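You operate a simulated robot arm through the tools that you are given. There is no shell and no other tool.

You run a simulated robot arm. Do the job below in one go: nothing can be reset, and whatever is moved stays where it is left.

JOB
Put things in order on the top of bench with grey top. At the end: the small black box with band is on the brown board; the sheet with blue block stands where the plain clear jar stood; the plain clear jar stands where the white pad with green band stood; the brown block with silver top stands where the sheet with blue block stood; the white pad with green band stands where the small black box with band stood; whatever was shut is shut again. Leave all else as you found it, and nothing knocked over. Set down upright: small black box with band.

The check looks at the end state, three seconds after you hand in, the way a careful person would. Anything else that was tipped, shoved, dropped, spilled or broken makes it a failure. Flat cloth is picked up by pressing the open fingertips on it (5 to 10 N) and closing them slowly along it; thin cloth reads only 2 to 8 mm in the jaws.

ROBOT AND FRAMES
A 7-joint arm with a two-finger gripper, fixed in place. Base frame: the origin is on the floor under the middle of its stand, x ahead of it, y to its left, z up; the work surface is at about z = 920. Lengths are in mm, angles in rad, forces in N, time in s.
With the tool pointing down near the work surface it reaches from about 340 to 720 mm from the base axis. Its first joint turns from -1.152 to 1.152 rad. Payload 2.45 kg.
Tool frame: the origin (TCP) lies between the finger pads and is the grasp point; the fingertips stand 26 mm ahead of it; z points along the fingers, y is the line along which they close. The gripper opens to 96 mm; its body begins 69 mm behind the TCP.
Orientation is that of the tool frame in the base frame, as a unit quaternion [x, y, z, w]. With the fingers straight down and closing along the base's y, the tool's x points along the base's -x, its y along +y and its z along -z.

CONTROLS
- The arm moves only by the tool move_arm. Its argument "series" is a list of rows, each a list of 7 numbers: the finger opening in mm, from 0 to 96, then the shift along the tool's x, y, z in units of 30 mm (1.0 is 30 mm), then the turn, a rotation vector about the tool's x, y, z in units of 8 degrees (1.0 is 8 degrees). In form: [[gripper, dx, dy, dz, rx, ry, rz], ...]. A call has 1 to 20 rows; each row shifts and turns the commanded pose from where the row before left it, along the tool's axes as they then stand. A call with a number of a shift or a turn outside -1 to 1 is refused whole. Each row takes 0.2 s and may step no farther than 50 mm and 0.15 rad from the row before; otherwise, or with a gripper value out of range, the whole call is refused. A pose out of reach is approached as far as the arm can. The call stops where the force on the tool passes 40 N (or 10 N more than at its start, if that is more) or the arm is blocked; 0.2 s more then pass. The fingers move at their own pace (about 50 mm/s each) and stop on an object; they squeeze with about 38 N. The grip force told is the motor's: it shows also when the fingers shut on nothing. Time passes only in rows, and 0.2 s behind the last, so rows that do not move let the fingers close. The reply holds the time, the measured pose of the TCP, the force on the tool along the base axes, the opening and the grip force, in the units named above and with some noise, with the torque about the TCP (base axes, N m) and any sound that the robot's microphone picked up.
- Cameras (640 x 400 px; columns grow to the right, rows downward): "scene" is fixed at [186.8, -424.6, 1421.1]; the picture's right is [0.43, -0.90, 0.00], its down [-0.56, -0.27, -0.79] and it looks along [0.71, 0.34, -0.62] (base axes); focal length 282 px, centre (320, 200). "wrist" rides on the gripper at [82, 3, -98] in the tool frame; the picture's right is [-0.04, 1.00, 0.00], its down [-0.73, -0.03, -0.68] and it looks along [-0.68, -0.03, 0.73] (tool axes); focal length 256 px, centre (320, 200). There is no depth. A picture from a camera that has moved, and an enlarged one, comes with that camera's place and axes in the base frame and with its lens.
- capture(camera): a new picture of that camera. It takes no simulated time.
- inspect(camera, box): a new picture of the part [left, top, right, bottom] of that camera's present view, enlarged. It takes no simulated time.
- hand_in(): hands the job in; it is judged then, once.

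Places have to be worked out from the pictures, the camera data and where the tool is seen. Open the gripper and draw the arm clear of the work before you hand the job in, unless the task says otherwise.

The tools are called after ">>>" by a JSON object that holds its "api" and its "payload". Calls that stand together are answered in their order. move_arm: Moves the arm, as the interface text tells. Its arguments: {"type":"object","properties":{"series":{"type":"array","items":{"type":"array","items":{"type":"number"}}}},"required":["series"]} The other tools are called the same way: capture (camera) takes a picture; inspect (camera, box) takes an enlarged picture of a part of a camera's view; hand_in () hands the job in.

At the start:

```text
clock: 0.0
position: [323.8, -276.1, 1265.7]
tcp_rot: [0.0, 1.0, 0.0, 0.0]
ft_force: [-0.1, -0.1, -0.1]
torque: [-0.01, -0.01, 0.0]
width: 95.8
grasp_force: 0.1
```

scene: 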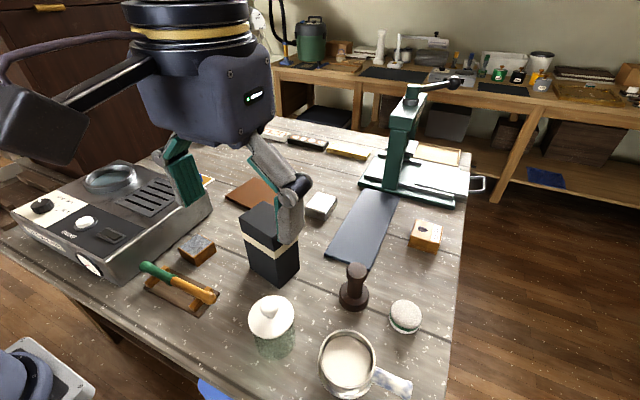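
wrist: 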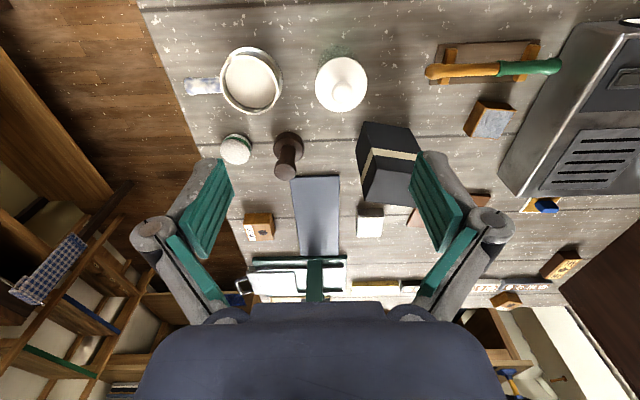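

The first pictures show the bench with many items; I'll look at enlarged views to identify each named thing before moving.

>>> {"api": "inspect", "payload": {"camera": "scene", "box": [130, 130, 330, 255]}}

>>> {"api": "inspect", "payload": {"camera": "scene", "box": [220, 230, 470, 400]}}

>>> {"api": "inspect", "payload": {"camera": "wrist", "box": [320, 20, 640, 220]}}

>>> {"api": "inspect", "payload": {"camera": "wrist", "box": [340, 150, 640, 340]}}

>>> {"api": "inspect", "payload": {"camera": "wrist", "box": [150, 20, 400, 180]}}

```text
3.20 times, centred on (230, 192) of scene
camera zoom: at [186.8, -424.6, 1421.1], right [0.43, -0.9, 0.0], down [-0.56, -0.27, -0.79], along [0.71, 0.34, -0.62], focal length 901 px, centre (608, 224)
```

zoom: 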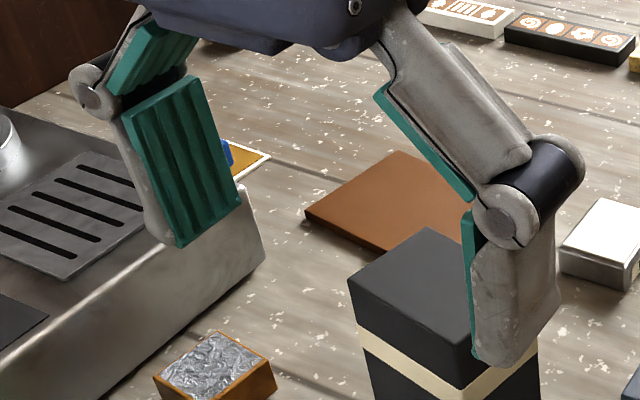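

```text
2.35 times, centred on (345, 315) of scene
camera zoom: at [186.8, -424.6, 1421.1], right [0.43, -0.9, 0.0], down [-0.56, -0.27, -0.79], along [0.71, 0.34, -0.62], focal length 663 px, centre (261, -71)
```

zoom: 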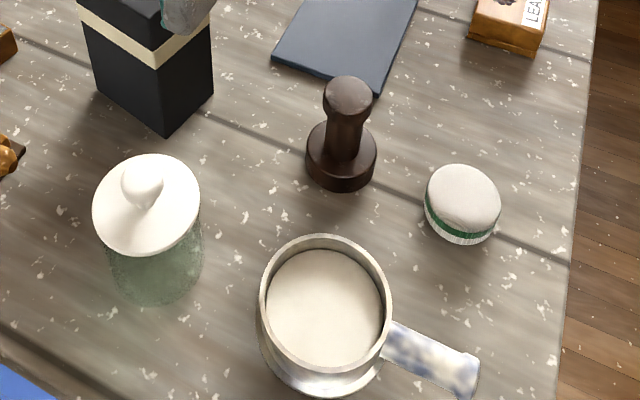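

```text
2.00 times, centred on (480, 120) of wrist
camera zoom: at [243.7, -274.1, 1365.0], right [0.04, 1.0, 0.0], down [0.73, -0.03, 0.68], along [0.68, -0.03, -0.73], focal length 512 px, centre (0, 360)
```

zoom: 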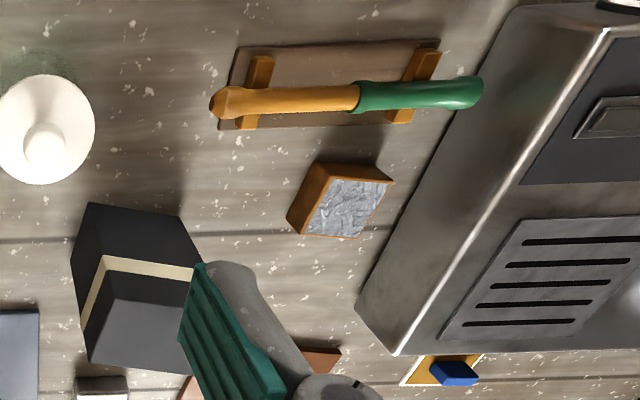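

```text
2.11 times, centred on (490, 245) of wrist
camera zoom: at [243.7, -274.1, 1365.0], right [0.04, 1.0, 0.0], down [0.73, -0.03, 0.68], along [0.68, -0.03, -0.73], focal length 539 px, centre (-38, 105)
```

zoom: 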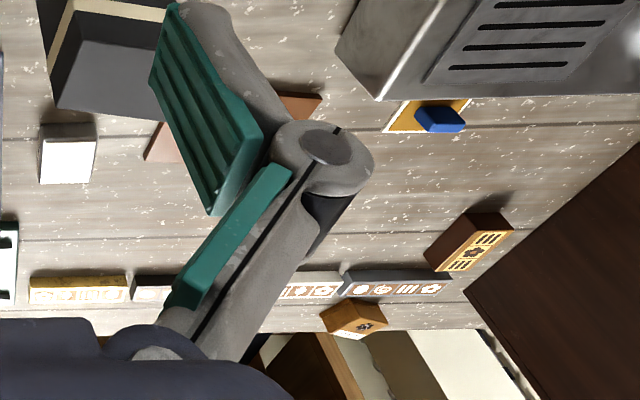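

```text
2.50 times, centred on (275, 100) of wrist
camera zoom: at [243.7, -274.1, 1365.0], right [0.04, 1.0, 0.0], down [0.73, -0.03, 0.68], along [0.68, -0.03, -0.73], focal length 640 px, centre (432, 450)
```

zoom: 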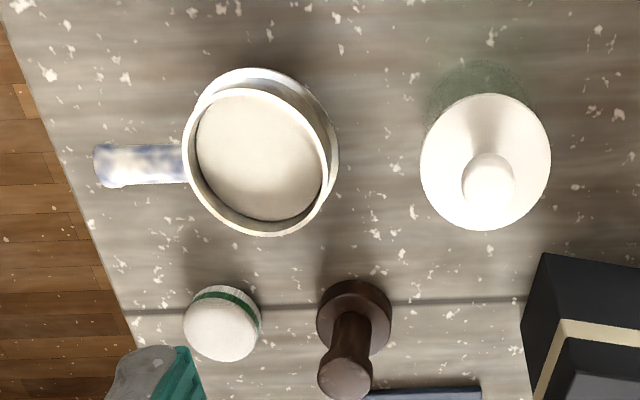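

The wrist view shows the jar, pad, brown/silver block, sheet with blue block behind the machine and the tall banded black box; I need clearer views of the rear. I'll slide the tool along +y at this height (1265, above everything near x=324) and look again.

>>> {"api": "move_arm", "payload": {"series": [[96, 0, 1, 0, 0, 0, 0], [96, 0, 1, 0, 0, 0, 0], [96, 0, 1, 0, 0, 0, 0], [96, 0, 1, 0, 0, 0, 0], [96, 0, 1, 0, 0, 0, 0], [96, 0, 1, 0, 0, 0, 0], [96, 0, 1, 0, 0, 0, 0], [96, 0, 1, 0, 0, 0, 0], [96, 0, 1, 0, 0, 0, 0], [96, 0, 1, 0, 0, 0, 0]]}}

```text
clock: 2.2
position: [325.1, 20.9, 1264.5]
tcp_rot: [0.0, 1.0, 0.0, -0.001]
ft_force: [0.0, -0.1, 0.4]
torque: [-0.01, -0.01, 0.02]
width: 96.0
grasp_force: 0.1
```

The arm moved 300 mm in +y without trouble. Taking new pictures from both cameras.

>>> {"api": "capture", "payload": {"camera": "scene"}}

>>> {"api": "capture", "payload": {"camera": "wrist"}}

```text
taken
```

scene: 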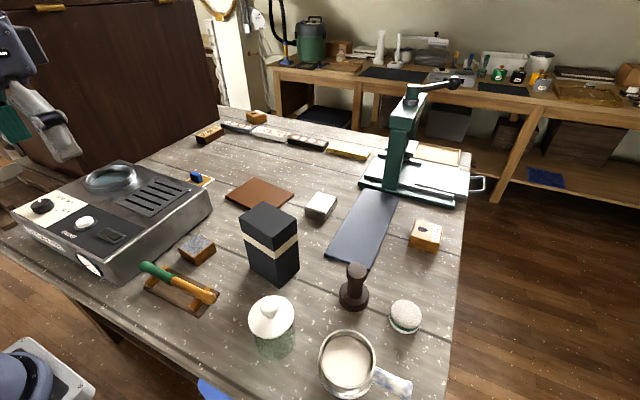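

```text
taken
camera wrist: at [242.7, 25.1, 1363.6], right [0.04, 1.0, 0.0], down [0.73, -0.03, 0.68], along [0.68, -0.03, -0.73], focal length 256 px, centre (320, 200)
```

wrist: 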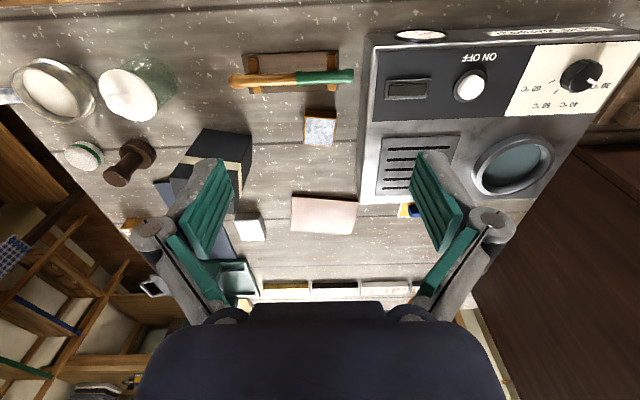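

>>> {"api": "inspect", "payload": {"camera": "scene", "box": [170, 90, 330, 190]}}

>>> {"api": "inspect", "payload": {"camera": "scene", "box": [300, 100, 500, 225]}}

>>> {"api": "inspect", "payload": {"camera": "scene", "box": [170, 160, 330, 260]}}

>>> {"api": "inspect", "payload": {"camera": "scene", "box": [130, 200, 330, 325]}}

>>> {"api": "inspect", "payload": {"camera": "scene", "box": [240, 250, 440, 400]}}

>>> {"api": "inspect", "payload": {"camera": "scene", "box": [0, 130, 240, 280]}}

```text
4.00 times, centred on (250, 140) of scene
camera zoom: at [186.8, -424.6, 1421.1], right [0.43, -0.9, 0.0], down [-0.56, -0.27, -0.79], along [0.71, 0.34, -0.62], focal length 1126 px, centre (600, 440)
```

zoom: 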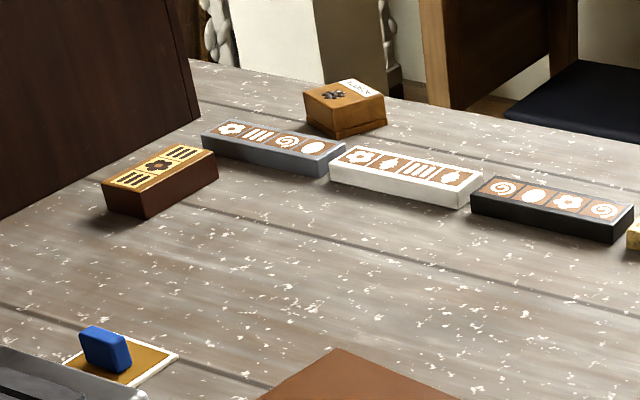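

```text
3.20 times, centred on (400, 162) of scene
camera zoom: at [186.8, -424.6, 1421.1], right [0.43, -0.9, 0.0], down [-0.56, -0.27, -0.79], along [0.71, 0.34, -0.62], focal length 901 px, centre (64, 320)
```

zoom: 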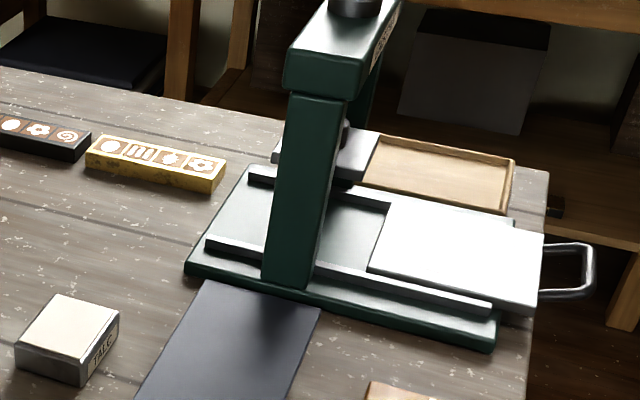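

```text
4.00 times, centred on (250, 210) of scene
camera zoom: at [186.8, -424.6, 1421.1], right [0.43, -0.9, 0.0], down [-0.56, -0.27, -0.79], along [0.71, 0.34, -0.62], focal length 1126 px, centre (600, 160)
```

zoom: 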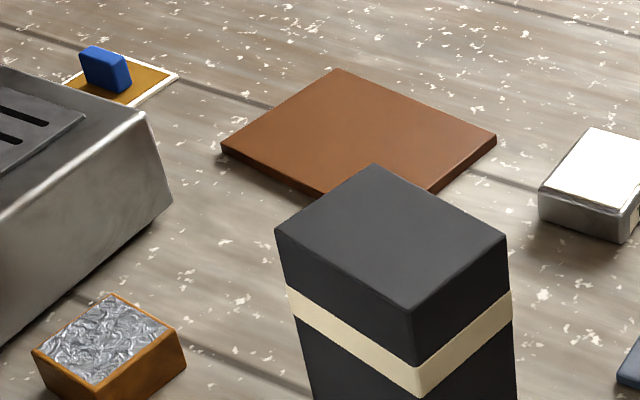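

```text
3.20 times, centred on (230, 262) of scene
camera zoom: at [186.8, -424.6, 1421.1], right [0.43, -0.9, 0.0], down [-0.56, -0.27, -0.79], along [0.71, 0.34, -0.62], focal length 901 px, centre (608, 0)
```

zoom: 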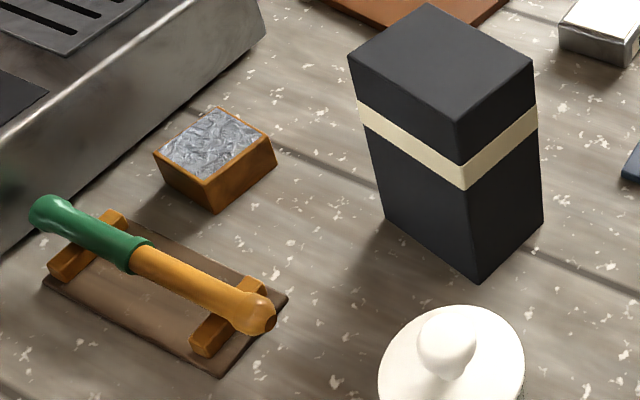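

```text
2.67 times, centred on (340, 325) of scene
camera zoom: at [186.8, -424.6, 1421.1], right [0.43, -0.9, 0.0], down [-0.56, -0.27, -0.79], along [0.71, 0.34, -0.62], focal length 751 px, centre (267, -133)
```

zoom: 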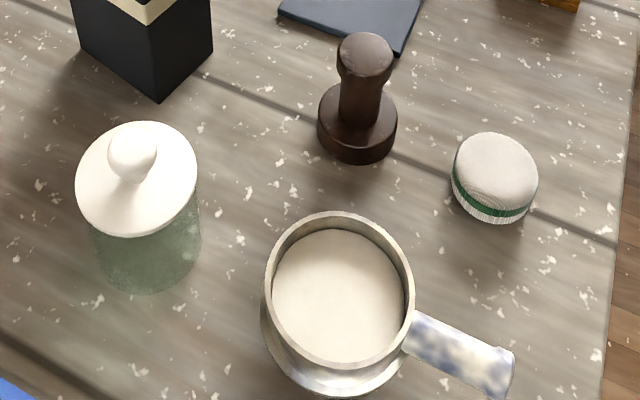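

```text
2.67 times, centred on (120, 205) of scene
camera zoom: at [186.8, -424.6, 1421.1], right [0.43, -0.9, 0.0], down [-0.56, -0.27, -0.79], along [0.71, 0.34, -0.62], focal length 751 px, centre (853, 187)
```

zoom: 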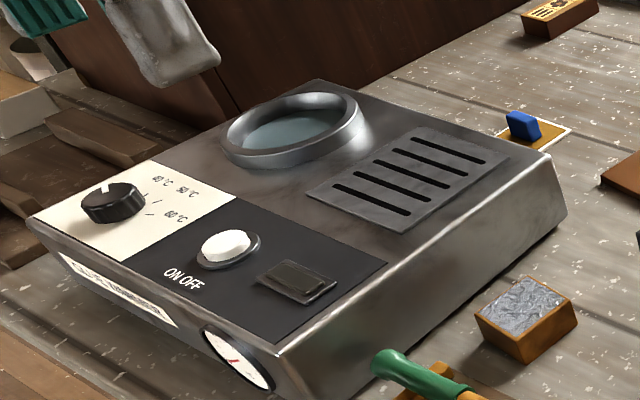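

The scene is now clear: banded black box near (500,-165), brown board near (698,13), silver-topped block near (457,15), sheet with blue block near (674,237) behind the machine, jar near (361,-256), pad near (501,-448). I'll move the wrist camera to look closely at the sheet with the blue block.

>>> {"api": "move_arm", "payload": {"series": [[96, -0.52, 0.912, 0.435, 0, 0, 0], [96, -0.52, 0.912, 0.435, 0, 0, 0], [96, -0.52, 0.912, 0.435, 0, 0, 0], [96, -0.52, 0.912, 0.435, 0, 0, 0], [96, -0.52, 0.912, 0.435, 0, 0, 0], [96, -0.52, 0.912, 0.435, 0, 0, 0], [96, -0.52, 0.912, 0.435, 0, 0, 0], [96, -0.52, 0.912, 0.435, 0, 0, 0]]}}

>>> {"api": "capture", "payload": {"camera": "wrist"}}

>>> {"api": "inspect", "payload": {"camera": "wrist", "box": [240, 120, 400, 220]}}

```text
clock: 4.0
position: [450.8, 242.7, 1161.3]
tcp_rot: [0.0, 1.0, 0.0, 0.001]
ft_force: [-0.2, 0.2, -0.2]
torque: [-0.01, -0.01, 0.0]
width: 95.9
grasp_force: 0.0
```

```text
taken
camera wrist: at [369.5, 246.3, 1261.4], right [0.04, 1.0, 0.0], down [0.73, -0.03, 0.68], along [0.68, -0.03, -0.73], focal length 256 px, centre (320, 200)
```

wrist: 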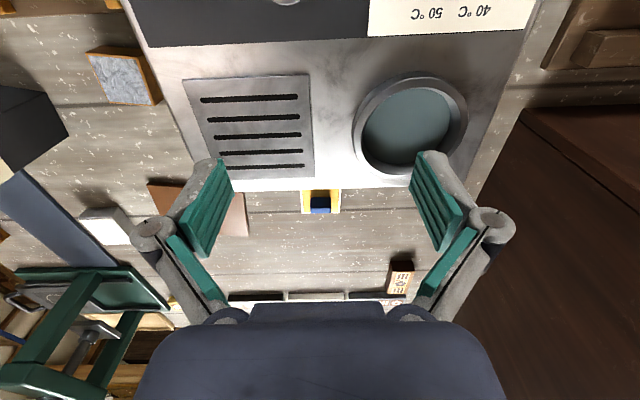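

```text
4.00 times, centred on (320, 170) of wrist
camera zoom: at [369.5, 246.3, 1261.4], right [0.04, 1.0, 0.0], down [0.73, -0.03, 0.68], along [0.68, -0.03, -0.73], focal length 1024 px, centre (320, 320)
```

zoom: 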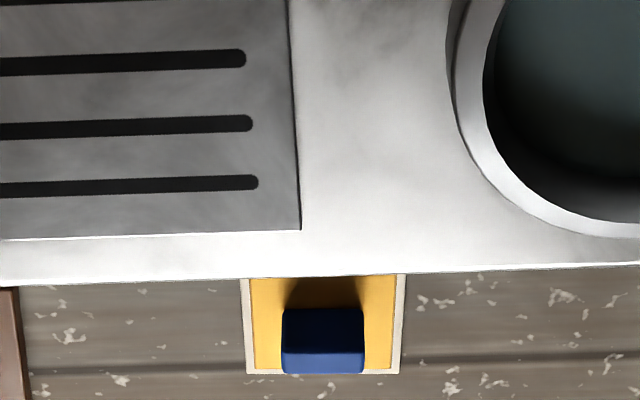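

The blue block appears about 11 mm thick in x, 36 mm wide in y, around (684,236), on a sheet whose near part is hidden behind the machine. I'll move further forward at the same height to see it from more directly above.

>>> {"api": "move_arm", "payload": {"series": [[96, -1, 0, 0, 0, 0, 0], [96, -1, 0, 0, 0, 0, 0], [96, -1, 0, 0, 0, 0, 0], [96, -1, 0, 0, 0, 0, 0], [96, -1, 0, 0, 0, 0, 0]]}}

>>> {"api": "capture", "payload": {"camera": "wrist"}}

>>> {"api": "inspect", "payload": {"camera": "wrist", "box": [240, 70, 400, 170]}}

```text
clock: 5.2
position: [602.4, 244.0, 1157.8]
tcp_rot: [0.0, 1.0, 0.0, 0.0]
ft_force: [0.7, 0.0, 0.1]
torque: [0.07, 0.0, -0.01]
width: 95.7
grasp_force: 0.0
```

```text
taken
camera wrist: at [519.6, 246.4, 1256.9], right [0.04, 1.0, 0.0], down [0.73, -0.03, 0.68], along [0.68, -0.03, -0.73], focal length 256 px, centre (320, 200)
```

wrist: 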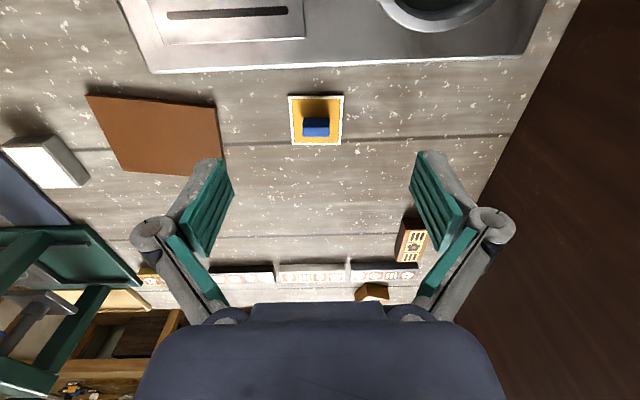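

```text
4.00 times, centred on (320, 120) of wrist
camera zoom: at [519.6, 246.4, 1256.9], right [0.04, 1.0, 0.0], down [0.73, -0.03, 0.68], along [0.68, -0.03, -0.73], focal length 1024 px, centre (320, 520)
```

zoom: 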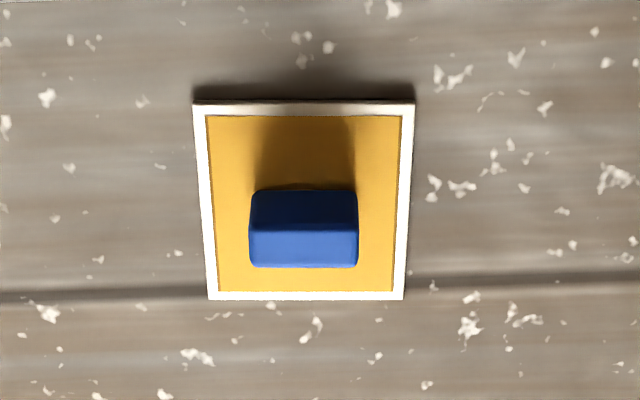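

The sheet is a 73 mm square centred at about (683, 234.5) with the blue block (14 x 36 x 30 mm) at its middle; the board centre is about (700,13). Next I go over the black box at safe height and look at it.

>>> {"api": "move_arm", "payload": {"series": [[96, 0.243, -0.974, -0.03, 0, 0, 0], [96, 0.243, -0.974, -0.03, 0, 0, 0], [96, 0.243, -0.974, -0.03, 0, 0, 0], [96, 0.243, -0.974, -0.03, 0, 0, 0], [96, 0.243, -0.974, -0.03, 0, 0, 0], [96, 0.243, -0.974, -0.03, 0, 0, 0], [96, 0.243, -0.974, -0.03, 0, 0, 0], [96, 0.243, -0.974, -0.03, 0, 0, 0], [96, 0.243, -0.974, -0.03, 0, 0, 0], [96, 0.243, -0.974, -0.03, 0, 0, 0], [96, 0.243, -0.974, -0.03, 0, 0, 0], [96, 0.243, -0.974, -0.03, 0, 0, 0], [96, 0.243, -0.974, -0.03, 0, 0, 0], [96, 0.243, -0.974, -0.03, 0, 0, 0]]}}

>>> {"api": "capture", "payload": {"camera": "wrist"}}

>>> {"api": "capture", "payload": {"camera": "scene"}}

```text
clock: 8.2
position: [498.4, -170.1, 1172.9]
tcp_rot: [0.0, 1.0, 0.001, 0.0]
ft_force: [-0.3, -0.3, -0.2]
torque: [0.02, 0.01, 0.02]
width: 96.0
grasp_force: 0.0
```

```text
taken
camera wrist: at [417.1, -166.4, 1271.4], right [0.04, 1.0, 0.0], down [0.73, -0.03, 0.68], along [0.68, -0.03, -0.73], focal length 256 px, centre (320, 200)
```

wrist: 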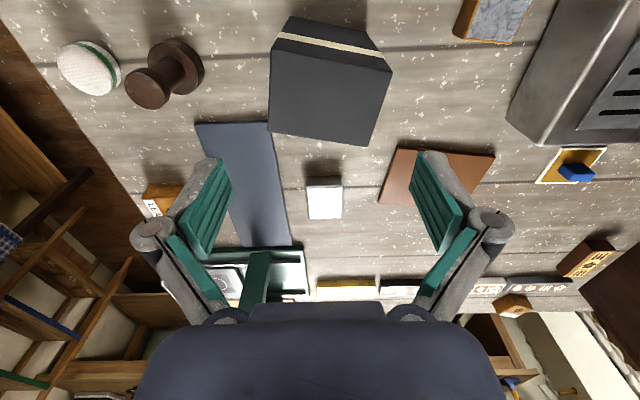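

```text
taken
```

scene: 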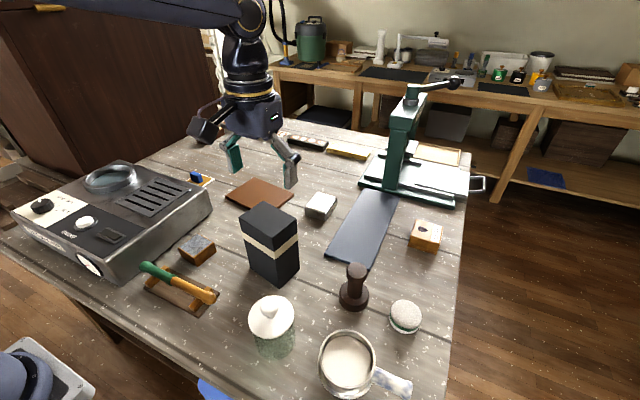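

The TCP is above the box. I'll enlarge the box in the wrist view to get its top corners and orientation.

>>> {"api": "inspect", "payload": {"camera": "wrist", "box": [230, 0, 430, 160]}}

>>> {"api": "inspect", "payload": {"camera": "wrist", "box": [360, 120, 620, 280]}}

>>> {"api": "inspect", "payload": {"camera": "scene", "box": [220, 190, 320, 290]}}

```text
2.50 times, centred on (330, 80) of wrist
camera zoom: at [417.1, -166.4, 1271.4], right [0.04, 1.0, 0.0], down [0.73, -0.03, 0.68], along [0.68, -0.03, -0.73], focal length 640 px, centre (295, 500)
```

zoom: 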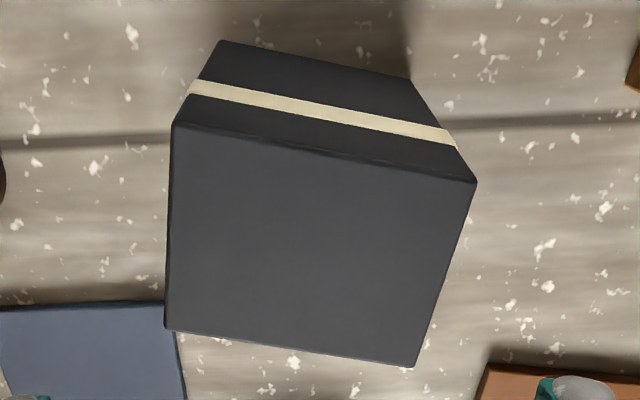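

```text
2.46 times, centred on (490, 200) of wrist
camera zoom: at [417.1, -166.4, 1271.4], right [0.04, 1.0, 0.0], down [0.73, -0.03, 0.68], along [0.68, -0.03, -0.73], focal length 630 px, centre (-98, 200)
```

zoom: 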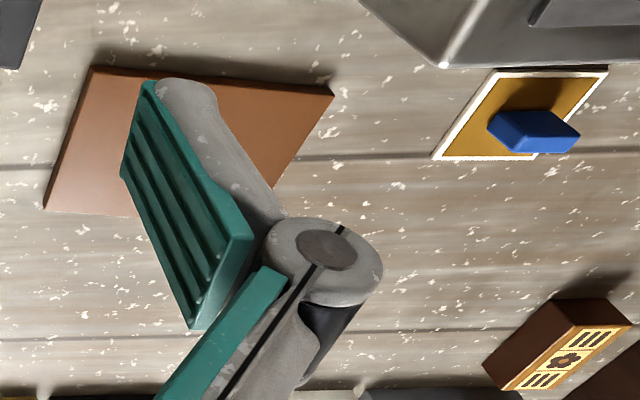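

```text
4.00 times, centred on (270, 240) of scene
camera zoom: at [186.8, -424.6, 1421.1], right [0.43, -0.9, 0.0], down [-0.56, -0.27, -0.79], along [0.71, 0.34, -0.62], focal length 1126 px, centre (520, 40)
```

zoom: 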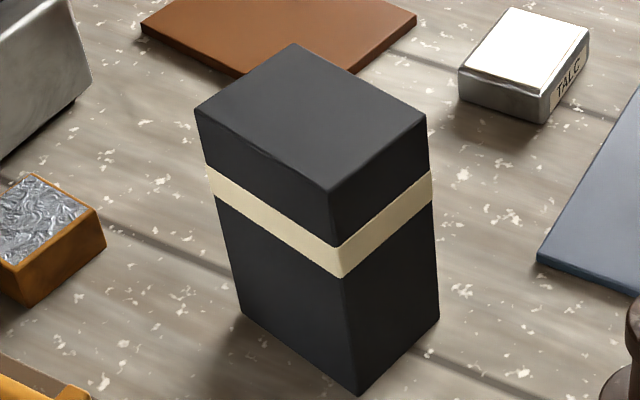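

The box is about 63 x 89 x 146 mm, centred near (501.5,-165), its short side pointing at about -12° from +x. I'll turn the tool by +78° about base z so the fingers close across the short side.

>>> {"api": "move_arm", "payload": {"series": [[96, 0, 0, 0, 0, 0, -0.975], [96, 0, 0, 0, 0, 0, -0.975], [96, 0, 0, 0, 0, 0, -0.975], [96, 0, 0, 0, 0, 0, -0.975], [96, 0, 0, 0, 0, 0, -0.975], [96, 0, 0, 0, 0, 0, -0.975], [96, 0, 0, 0, 0, 0, -0.975], [96, 0, 0, 0, 0, 0, -0.975], [96, 0, 0, 0, 0, 0, -0.975], [96, 0, 0, 0, 0, 0, -0.975]]}}

>>> {"api": "capture", "payload": {"camera": "wrist"}}

>>> {"api": "capture", "payload": {"camera": "scene"}}

```text
clock: 10.4
position: [498.4, -166.6, 1174.1]
tcp_rot: [-0.63, 0.777, 0.0, 0.0]
ft_force: [-0.2, 0.3, -0.2]
torque: [0.03, 0.01, -0.02]
width: 95.9
grasp_force: 0.1
```

```text
taken
camera wrist: at [478.0, -245.5, 1273.2], right [-0.97, 0.25, 0.0], down [0.18, 0.71, 0.68], along [0.17, 0.66, -0.73], focal length 256 px, centre (320, 200)
```

wrist: 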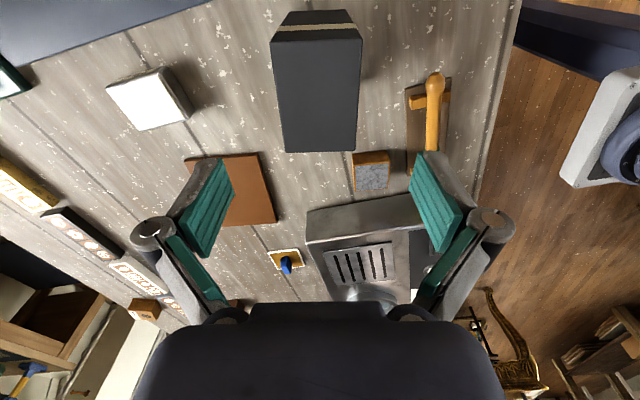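

```text
taken
```

scene: 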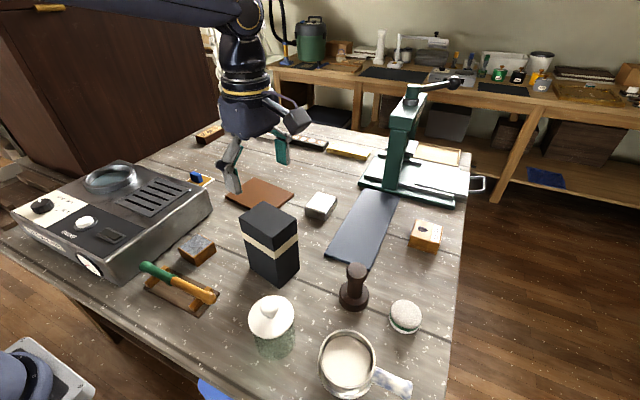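

The view confirms alignment with the box (centre ≈ (501,-164)). I'll nudge to centre and descend so the fingers straddle the box with the TCP at about z=1010.

>>> {"api": "move_arm", "payload": {"series": [[96, -0.103, -0.067, 0.3, 0, 0, 0], [96, 0, 0, 0.9, 0, 0, 0], [96, 0, 0, 0.9, 0, 0, 0], [96, 0, 0, 0.9, 0, 0, 0], [96, 0, 0, 0.9, 0, 0, 0], [96, 0, 0, 0.9, 0, 0, 0], [96, 0, 0, 0.6, 0, 0, 0], [96, 0, 0, 0, 0, 0, 0]]}}

>>> {"api": "capture", "payload": {"camera": "wrist"}}

>>> {"api": "inspect", "payload": {"camera": "scene", "box": [180, 100, 380, 300]}}

```text
clock: 12.2
position: [499.8, -165.1, 1012.9]
tcp_rot: [-0.629, 0.778, -0.001, 0.0]
ft_force: [-1.8, 0.0, 16.7]
torque: [-0.08, 0.12, -0.05]
width: 96.1
grasp_force: 0.2
```

```text
taken
camera wrist: at [479.6, -244.3, 1112.0], right [-0.97, 0.25, 0.0], down [0.18, 0.71, 0.68], along [0.17, 0.66, -0.73], focal length 256 px, centre (320, 200)
```

wrist: 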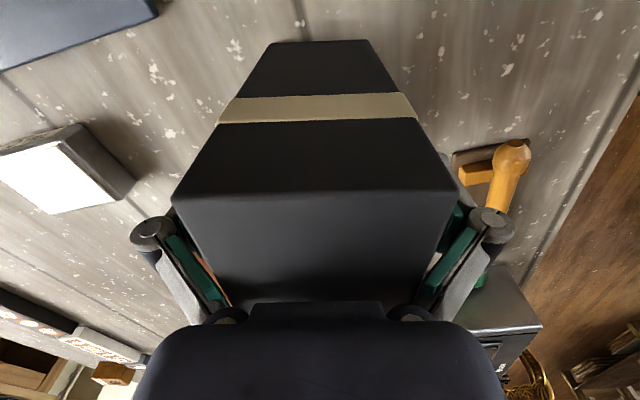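

```text
2.00 times, centred on (280, 200) of scene
camera zoom: at [186.5, -424.5, 1421.2], right [0.43, -0.9, 0.0], down [-0.56, -0.27, -0.79], along [0.71, 0.34, -0.62], focal length 563 px, centre (400, 200)
```

zoom: 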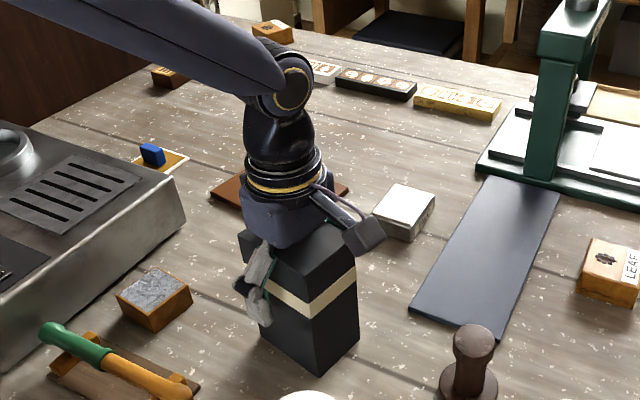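

There is a light contact (16.7 N up), so the gripper body just touches the box top. I'll back up about 8 mm and close the fingers on the box.

>>> {"api": "move_arm", "payload": {"series": [[96, 0, 0, -0.3, 0, 0, 0], [96, 0, 0, 0, 0, 0, 0], [60, 0, 0, 0, 0, 0, 0], [50, 0, 0, 0, 0, 0, 0], [50, 0, 0, 0, 0, 0, 0], [50, 0, 0, 0, 0, 0, 0], [50, 0, 0, 0, 0, 0, 0]]}}

```text
clock: 13.8
position: [500.3, -165.5, 1022.0]
tcp_rot: [-0.629, 0.777, -0.001, 0.001]
ft_force: [-1.6, 1.2, 18.5]
torque: [0.12, 0.08, 0.02]
width: 72.7
grasp_force: 37.9
```

The grip closed at 72.7 mm with upward force still 18.5 N, which is unexpected. I'll look before doing anything else.

>>> {"api": "capture", "payload": {"camera": "wrist"}}

>>> {"api": "inspect", "payload": {"camera": "scene", "box": [210, 170, 330, 300]}}

```text
taken
camera wrist: at [479.3, -243.9, 1121.4], right [-0.97, 0.25, 0.0], down [0.18, 0.71, 0.68], along [0.17, 0.66, -0.73], focal length 256 px, centre (320, 200)
```

wrist: 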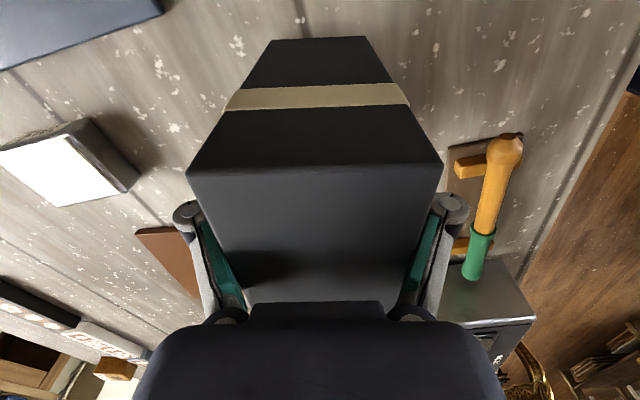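

```text
3.08 times, centred on (270, 235) of scene
camera zoom: at [186.5, -424.5, 1421.2], right [0.43, -0.9, 0.0], down [-0.56, -0.27, -0.79], along [0.71, 0.34, -0.62], focal length 866 px, centre (474, 92)
```

zoom: 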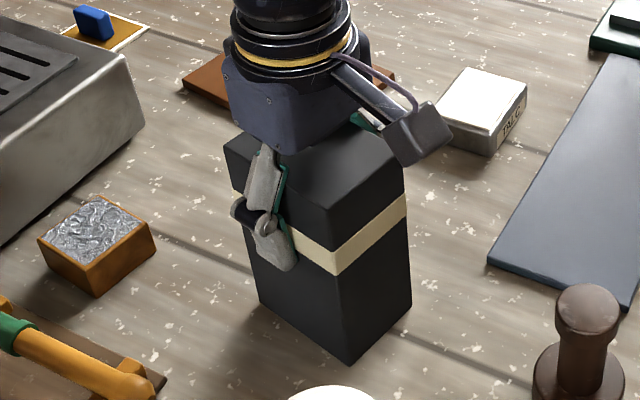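

It looks as if the angled upper finger links, not the pads, are bearing on the box's top edges. I'll open, rise 20 mm and close again to grip with the pads only.

>>> {"api": "move_arm", "payload": {"series": [[96, 0, 0, 0, 0, 0, 0], [96, 0, 0, 0, 0, 0, 0], [96, 0, 0, 0, 0, 0, 0], [96, 0, 0, -0.4, 0, 0, 0], [96, 0, 0, -0.4, 0, 0, 0], [96, 0, 0, 0, 0, 0, 0]]}}

>>> {"api": "capture", "payload": {"camera": "wrist"}}

>>> {"api": "inspect", "payload": {"camera": "scene", "box": [210, 150, 330, 290]}}

```text
clock: 15.2
position: [501.1, -165.6, 1045.1]
tcp_rot: [-0.629, 0.777, 0.0, 0.0]
ft_force: [0.1, 0.0, -0.4]
torque: [0.01, -0.04, 0.03]
width: 96.0
grasp_force: 0.0
```

```text
taken
camera wrist: at [479.7, -244.6, 1144.1], right [-0.97, 0.25, 0.0], down [0.18, 0.71, 0.68], along [0.17, 0.66, -0.73], focal length 256 px, centre (320, 200)
```

wrist: 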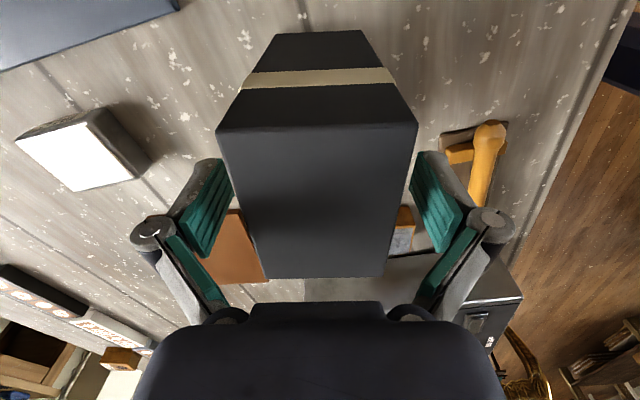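

```text
2.86 times, centred on (270, 220) of scene
camera zoom: at [186.8, -424.6, 1421.1], right [0.43, -0.9, 0.0], down [-0.56, -0.27, -0.79], along [0.71, 0.34, -0.62], focal length 805 px, centre (463, 143)
```

zoom: 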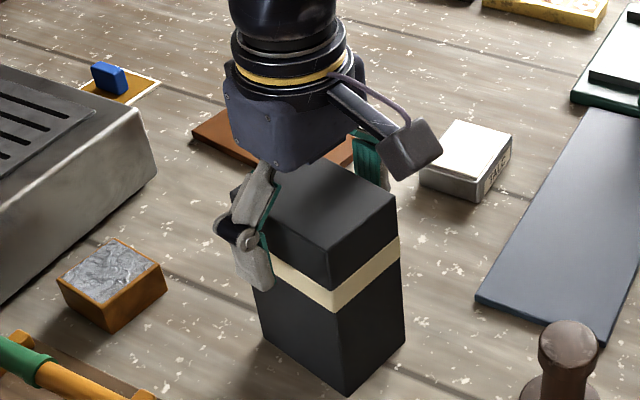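

Contact is gone and the box sits centred between the pads with its top about 24 mm above the TCP. Closing now, slowly, to check the width reads about 63 mm.

>>> {"api": "move_arm", "payload": {"series": [[80, 0, 0, 0, 0, 0, 0], [70, 0, 0, 0, 0, 0, 0], [55, 0, 0, 0, 0, 0, 0], [50, 0, 0, 0, 0, 0, 0], [50, 0, 0, 0, 0, 0, 0], [50, 0, 0, 0, 0, 0, 0]]}}

>>> {"api": "capture", "payload": {"camera": "wrist"}}

>>> {"api": "inspect", "payload": {"camera": "scene", "box": [210, 150, 330, 290]}}

```text
clock: 16.6
position: [499.1, -165.1, 1044.7]
tcp_rot: [-0.629, 0.777, 0.0, 0.001]
ft_force: [-0.8, 1.5, 4.5]
torque: [0.04, 0.05, 0.03]
width: 64.4
grasp_force: 37.8
```

```text
taken
camera wrist: at [479.6, -244.6, 1144.2], right [-0.97, 0.25, 0.0], down [0.18, 0.71, 0.68], along [0.17, 0.66, -0.73], focal length 256 px, centre (320, 200)
```

wrist: 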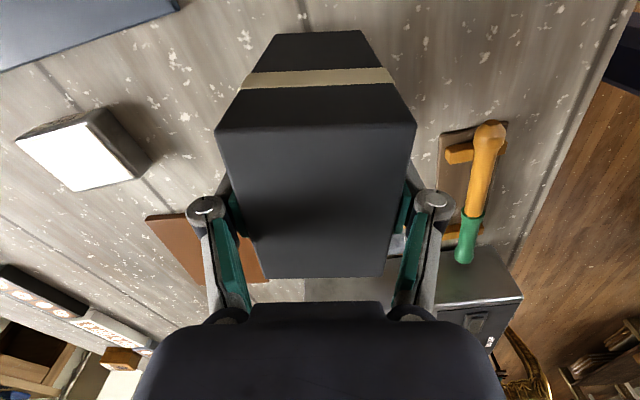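

```text
2.86 times, centred on (270, 220) of scene
camera zoom: at [186.7, -424.6, 1421.1], right [0.43, -0.9, 0.0], down [-0.56, -0.27, -0.79], along [0.71, 0.34, -0.62], focal length 805 px, centre (463, 143)
```

zoom: 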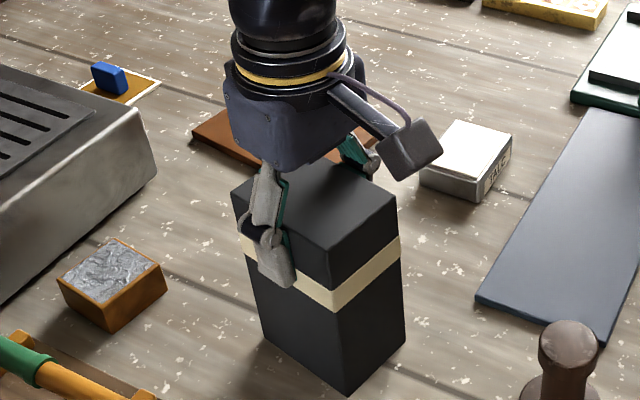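

Now the width reads 64.4 mm, a proper pad grip. I'll lift about 20 mm gently and check that the whole box comes up.

>>> {"api": "move_arm", "payload": {"series": [[50, 0, 0, -0.2, 0, 0, 0], [50, 0, 0, -0.25, 0, 0, 0], [50, 0, 0, -0.25, 0, 0, 0], [50, 0, 0, 0, 0, 0, 0]]}}

>>> {"api": "inspect", "payload": {"camera": "scene", "box": [210, 150, 330, 290]}}

>>> {"api": "capture", "payload": {"camera": "wrist"}}

```text
clock: 17.6
position: [501.2, -166.4, 1064.6]
tcp_rot: [-0.629, 0.778, 0.0, 0.001]
ft_force: [0.2, -0.2, 0.0]
torque: [0.03, -0.01, 0.01]
width: 64.0
grasp_force: 38.2
```

```text
2.86 times, centred on (270, 220) of scene
camera zoom: at [186.8, -424.6, 1421.1], right [0.43, -0.9, 0.0], down [-0.56, -0.27, -0.79], along [0.71, 0.34, -0.62], focal length 805 px, centre (463, 143)
```

zoom: 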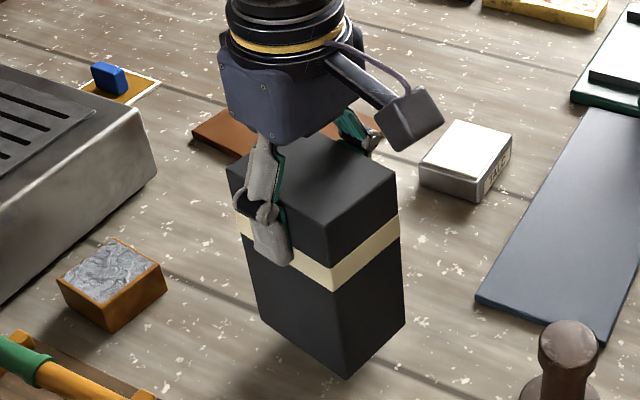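

```text
taken
camera wrist: at [480.1, -245.2, 1164.1], right [-0.97, 0.25, 0.0], down [0.18, 0.71, 0.68], along [0.17, 0.66, -0.73], focal length 256 px, centre (320, 200)
```

wrist: 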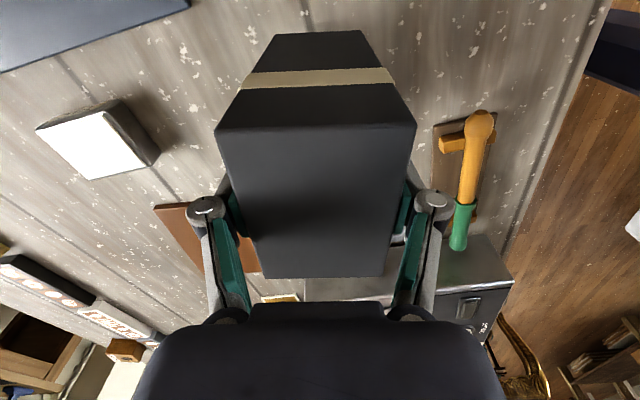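

The box lifted whole and steady. I'll raise it to about z=1110 and carry it over the board centre (697,13).

>>> {"api": "move_arm", "payload": {"series": [[50, 0, 0, -0.5, 0, 0, 0], [50, 0, 0, -0.5, 0, 0, 0], [50, 0, 0, -0.5, 0, 0, 0], [50, -0.721, -0.514, 0, 0, 0, 0], [50, -0.721, -0.514, 0, 0, 0, 0], [50, -0.721, -0.514, 0, 0, 0, 0], [50, -0.721, -0.514, 0, 0, 0, 0], [50, -0.721, -0.514, 0, 0, 0, 0], [50, -0.721, -0.514, 0, 0, 0, 0], [50, -0.721, -0.514, 0, 0, 0, 0], [50, -0.721, -0.514, 0, 0, 0, 0], [50, -0.721, -0.514, 0, 0, 0, 0], [50, -0.721, -0.514, 0, 0, 0, 0], [50, 0, 0, 0, 0, 0, 0]]}}

>>> {"api": "capture", "payload": {"camera": "scene"}}

>>> {"api": "capture", "payload": {"camera": "wrist"}}

>>> {"api": "inspect", "payload": {"camera": "scene", "box": [170, 90, 330, 250]}}

```text
clock: 20.6
position: [695.3, 15.4, 1109.2]
tcp_rot: [-0.629, 0.777, 0.0, 0.0]
ft_force: [-0.1, 0.6, -0.1]
torque: [-0.02, -0.04, 0.0]
width: 64.1
grasp_force: 38.4
```

```text
taken
```

scene: 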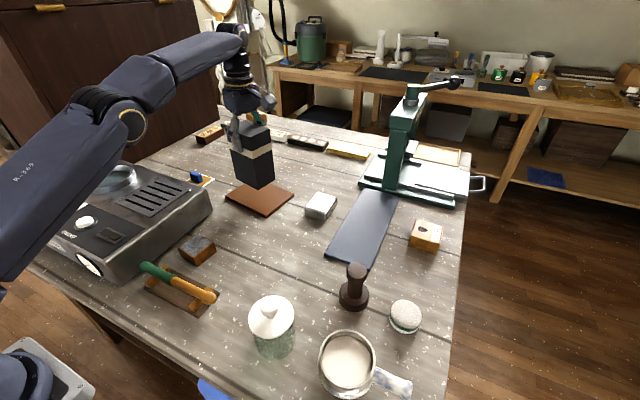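

```text
taken
camera wrist: at [674.7, -64.4, 1209.4], right [-0.97, 0.25, 0.0], down [0.18, 0.71, 0.68], along [0.17, 0.66, -0.73], focal length 256 px, centre (320, 200)
```

wrist: 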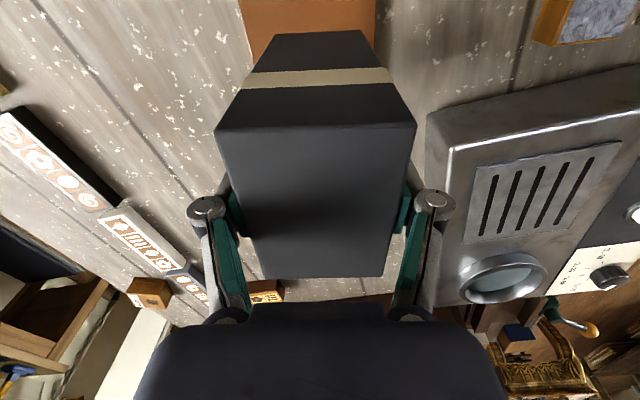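

```text
2.50 times, centred on (250, 170) of scene
camera zoom: at [186.8, -424.6, 1421.1], right [0.43, -0.9, 0.0], down [-0.56, -0.27, -0.79], along [0.71, 0.34, -0.62], focal length 704 px, centre (495, 275)
```

zoom: 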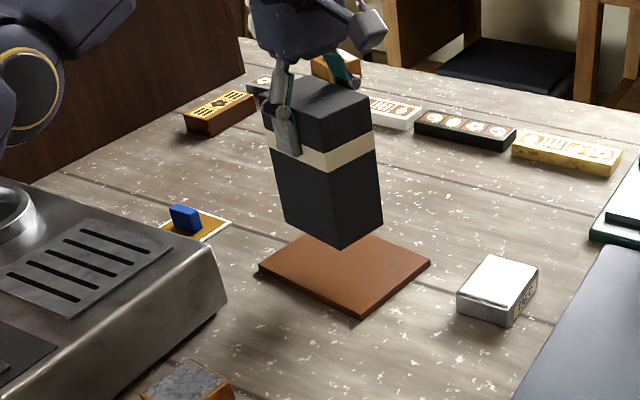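

The box hangs over the middle of the board with about 55 mm to go. I'll lower most of the way and then by small steps, watching for contact.

>>> {"api": "move_arm", "payload": {"series": [[50, 0, 0, 0.5, 0, 0, 0], [50, 0, 0, 0.5, 0, 0, 0], [50, 0, 0, 0.4, 0, 0, 0], [50, 0, 0, 0.2, 0, 0, 0], [50, 0, 0, 0, 0, 0, 0]]}}

>>> {"api": "inspect", "payload": {"camera": "scene", "box": [190, 110, 310, 230]}}

```text
clock: 21.8
position: [695.5, 16.4, 1062.0]
tcp_rot: [-0.628, 0.778, -0.001, 0.001]
ft_force: [0.4, -0.4, -0.1]
torque: [0.0, -0.01, 0.0]
width: 63.8
grasp_force: 37.8
```

```text
3.33 times, centred on (250, 170) of scene
camera zoom: at [186.8, -424.6, 1421.1], right [0.43, -0.9, 0.0], down [-0.56, -0.27, -0.79], along [0.71, 0.34, -0.62], focal length 939 px, centre (553, 300)
```

zoom: 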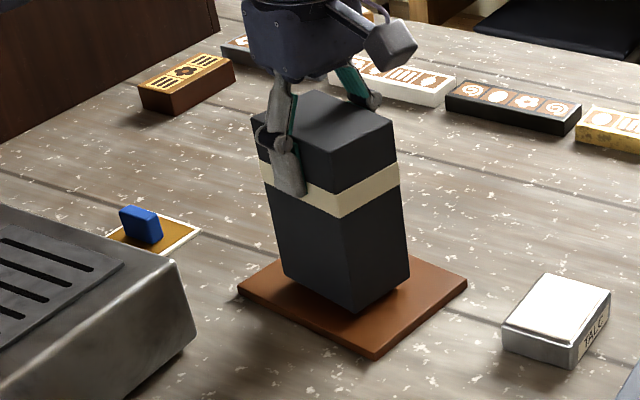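

No contact yet (force ~0) and the box is well inside the board. Lowering in 2 mm steps until the board is felt.

>>> {"api": "move_arm", "payload": {"series": [[50, 0, 0, 0.07, 0, 0, 0], [50, 0, 0, 0.07, 0, 0, 0], [50, 0, 0, 0.07, 0, 0, 0], [50, 0, 0, 0, 0, 0, 0]]}}

```text
clock: 22.8
position: [695.7, 15.1, 1055.8]
tcp_rot: [-0.628, 0.778, 0.001, 0.0]
ft_force: [0.8, 0.0, -0.4]
torque: [-0.01, -0.01, -0.01]
width: 63.9
grasp_force: 38.5
```

Still no contact at TCP 1055.8. Continuing with smaller steps.

>>> {"api": "move_arm", "payload": {"series": [[50, 0, 0, 0.05, 0, 0, 0], [50, 0, 0, 0.05, 0, 0, 0], [50, 0, 0, 0, 0, 0, 0]]}}

```text
clock: 23.6
position: [696.8, 15.2, 1054.3]
tcp_rot: [-0.629, 0.778, 0.0, 0.0]
ft_force: [-1.3, -1.9, 6.1]
torque: [-0.07, 0.13, 0.04]
width: 64.2
grasp_force: 37.4
```

A 6 N contact at TCP 1054.3 shows the box standing on the board. I'll open the fingers and check it stays upright.

>>> {"api": "move_arm", "payload": {"series": [[68, 0, 0, 0, 0, 0, 0], [80, 0, 0, 0, 0, 0, 0], [96, 0, 0, 0, 0, 0, 0], [96, 0, 0, 0, 0, 0, 0], [96, 0, 0, 0, 0, 0, 0]]}}

>>> {"api": "capture", "payload": {"camera": "wrist"}}

>>> {"api": "inspect", "payload": {"camera": "scene", "box": [190, 110, 310, 230]}}

```text
clock: 24.8
position: [697.1, 15.9, 1054.1]
tcp_rot: [-0.629, 0.777, 0.0, 0.0]
ft_force: [-0.6, -0.3, -0.2]
torque: [-0.03, 0.01, -0.01]
width: 96.0
grasp_force: 0.0
```

```text
taken
camera wrist: at [675.9, -63.5, 1153.4], right [-0.97, 0.25, 0.0], down [0.18, 0.71, 0.68], along [0.17, 0.66, -0.73], focal length 256 px, centre (320, 200)
```

wrist: 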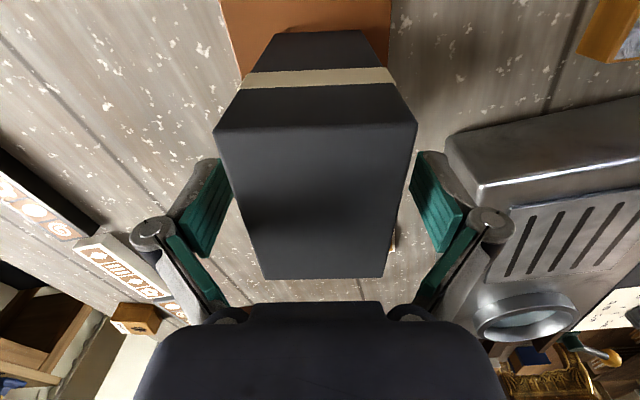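

```text
3.33 times, centred on (250, 170) of scene
camera zoom: at [186.8, -424.6, 1421.1], right [0.43, -0.9, 0.0], down [-0.56, -0.27, -0.79], along [0.71, 0.34, -0.62], focal length 939 px, centre (553, 300)
```

zoom: 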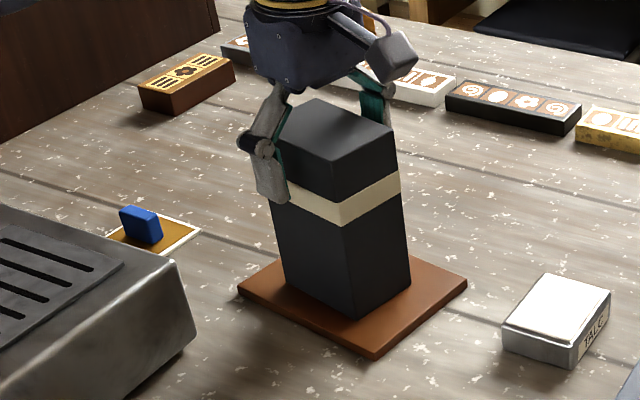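

The box stands upright on the board, released. I'll rise straight up and then travel toward the pad at (501,-448).

>>> {"api": "move_arm", "payload": {"series": [[96, 0, 0, -0.5, 0, 0, 0], [96, 0, 0, -1, 0, 0, 0], [96, 0, 0, -1, 0, 0, 0], [96, 0, 0, -1, 0, 0, 0], [96, 0, 0, -1, 0, 0, 0], [96, 0.964, 0.188, 0, 0, 0, 0], [96, 0.964, 0.188, 0, 0, 0, 0], [96, 0.964, 0.188, 0, 0, 0, 0], [96, 0.964, 0.188, 0, 0, 0, 0], [96, 0.964, 0.188, 0, 0, 0, 0], [96, 0.964, 0.188, 0, 0, 0, 0], [96, 0.964, 0.188, 0, 0, 0, 0], [96, 0.964, 0.188, 0, 0, 0, 0], [96, 0.964, 0.188, 0, 0, 0, 0]]}}

>>> {"api": "move_arm", "payload": {"series": [[96, 0.964, 0.188, 0, 0, 0, 0], [96, 0.964, 0.188, 0, 0, 0, 0], [96, 0.964, 0.188, 0, 0, 0, 0], [96, 0.964, 0.188, 0, 0, 0, 0], [96, 0.964, 0.188, 0, 0, 0, 0], [96, 0.964, 0.188, 0, 0, 0, 0], [96, 0.964, 0.188, 0, 0, 0, 0], [96, 0.964, 0.188, 0, 0, 0, 0], [96, 0, 0, 0, 0, 0, 0]]}}

>>> {"api": "capture", "payload": {"camera": "wrist"}}

>>> {"api": "capture", "payload": {"camera": "scene"}}

```text
clock: 27.8
position: [620.1, -222.1, 1190.6]
tcp_rot: [-0.629, 0.777, -0.001, 0.0]
ft_force: [-0.5, 0.3, -0.6]
torque: [-0.02, 0.01, 0.01]
width: 96.2
grasp_force: 0.0
out of reach, approached as far as the arm can: row 3, 4, 5, 6, 7, 8, 9, 10, 11, 13
```

```text
clock: 29.8
position: [520.6, -385.1, 1177.9]
tcp_rot: [-0.63, 0.777, -0.001, 0.0]
ft_force: [0.8, 0.8, -0.2]
torque: [-0.01, 0.01, 0.03]
width: 95.9
grasp_force: 0.0
out of reach, approached as far as the arm can: row 3, 4, 5, 7, 8
```

```text
taken
camera wrist: at [500.1, -462.8, 1278.0], right [-0.97, 0.25, 0.0], down [0.18, 0.71, 0.68], along [0.17, 0.66, -0.73], focal length 256 px, centre (320, 200)
```

wrist: 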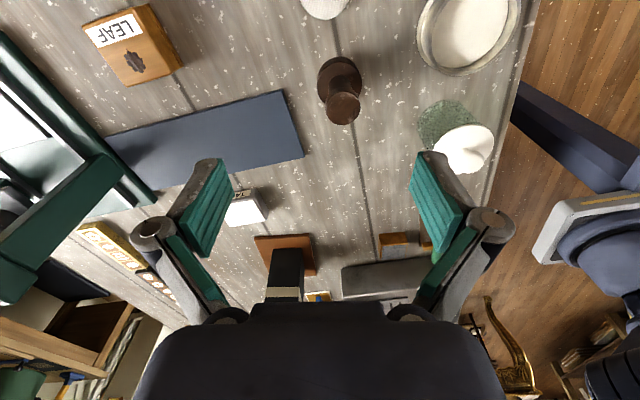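

```text
taken
```

scene: 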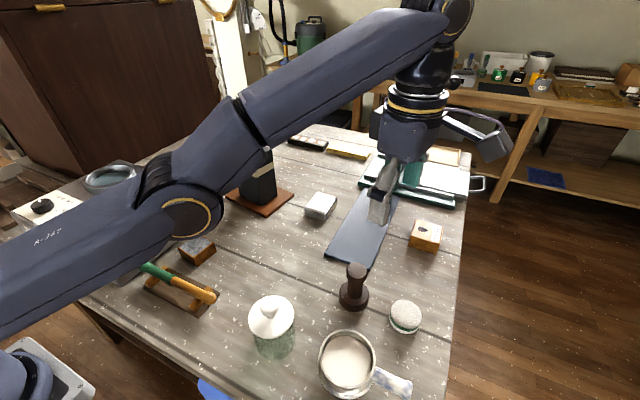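

The higher hover was beyond reach out there, so the arm stopped short at (521,-385,1178). I'll lower by 60 mm and see where the commanded pose puts it.

>>> {"api": "move_arm", "payload": {"series": [[96, 0, 0, 1, 0, 0, 0], [96, 0, 0, 1, 0, 0, 0], [96, 0, 0, 0, 0, 0, 0]]}}

>>> {"api": "capture", "payload": {"camera": "wrist"}}

```text
clock: 30.6
position: [533.9, -400.0, 1128.0]
tcp_rot: [-0.629, 0.778, 0.001, 0.0]
ft_force: [0.2, -0.1, 0.0]
torque: [0.04, 0.04, 0.03]
width: 95.8
grasp_force: 0.1
out of reach, approached as far as the arm can: row 1, 2
```

```text
taken
camera wrist: at [513.8, -478.7, 1227.0], right [-0.97, 0.25, 0.0], down [0.18, 0.71, 0.68], along [0.17, 0.66, -0.73], focal length 256 px, centre (320, 200)
```

wrist: 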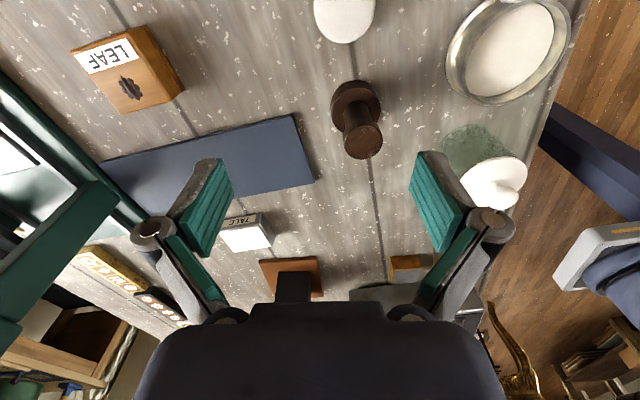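

Still at the reach limit at this height. I'll lower another 60 mm (tips at ~1040, above all nearby objects) and read the pose again.

>>> {"api": "move_arm", "payload": {"series": [[96, 0, 0, 1, 0, 0, 0], [96, 0, 0, 0.8, 0, 0, 0], [96, 0, 0, 0, 0, 0, 0], [96, 0, 0, 0, 0, 0, 0]]}}

>>> {"api": "capture", "payload": {"camera": "wrist"}}

```text
clock: 31.6
position: [545.6, -410.7, 1076.6]
tcp_rot: [-0.629, 0.777, 0.001, -0.001]
ft_force: [-0.7, 0.0, -0.2]
torque: [0.01, 0.01, 0.03]
width: 95.8
grasp_force: 0.0
out of reach, approached as far as the arm can: row 1, 2
```

```text
taken
camera wrist: at [525.7, -489.5, 1176.7], right [-0.97, 0.25, 0.0], down [0.18, 0.71, 0.68], along [0.17, 0.66, -0.73], focal length 256 px, centre (320, 200)
```

wrist: 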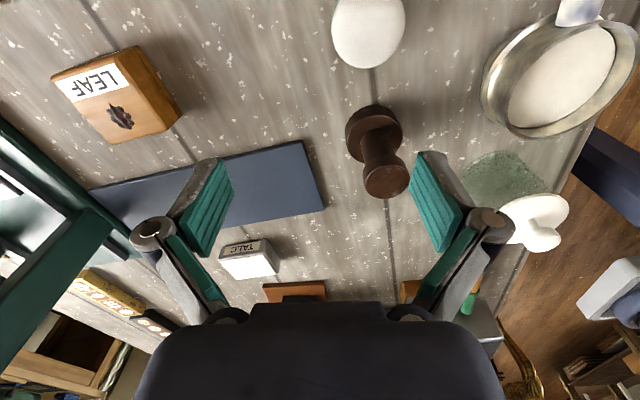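

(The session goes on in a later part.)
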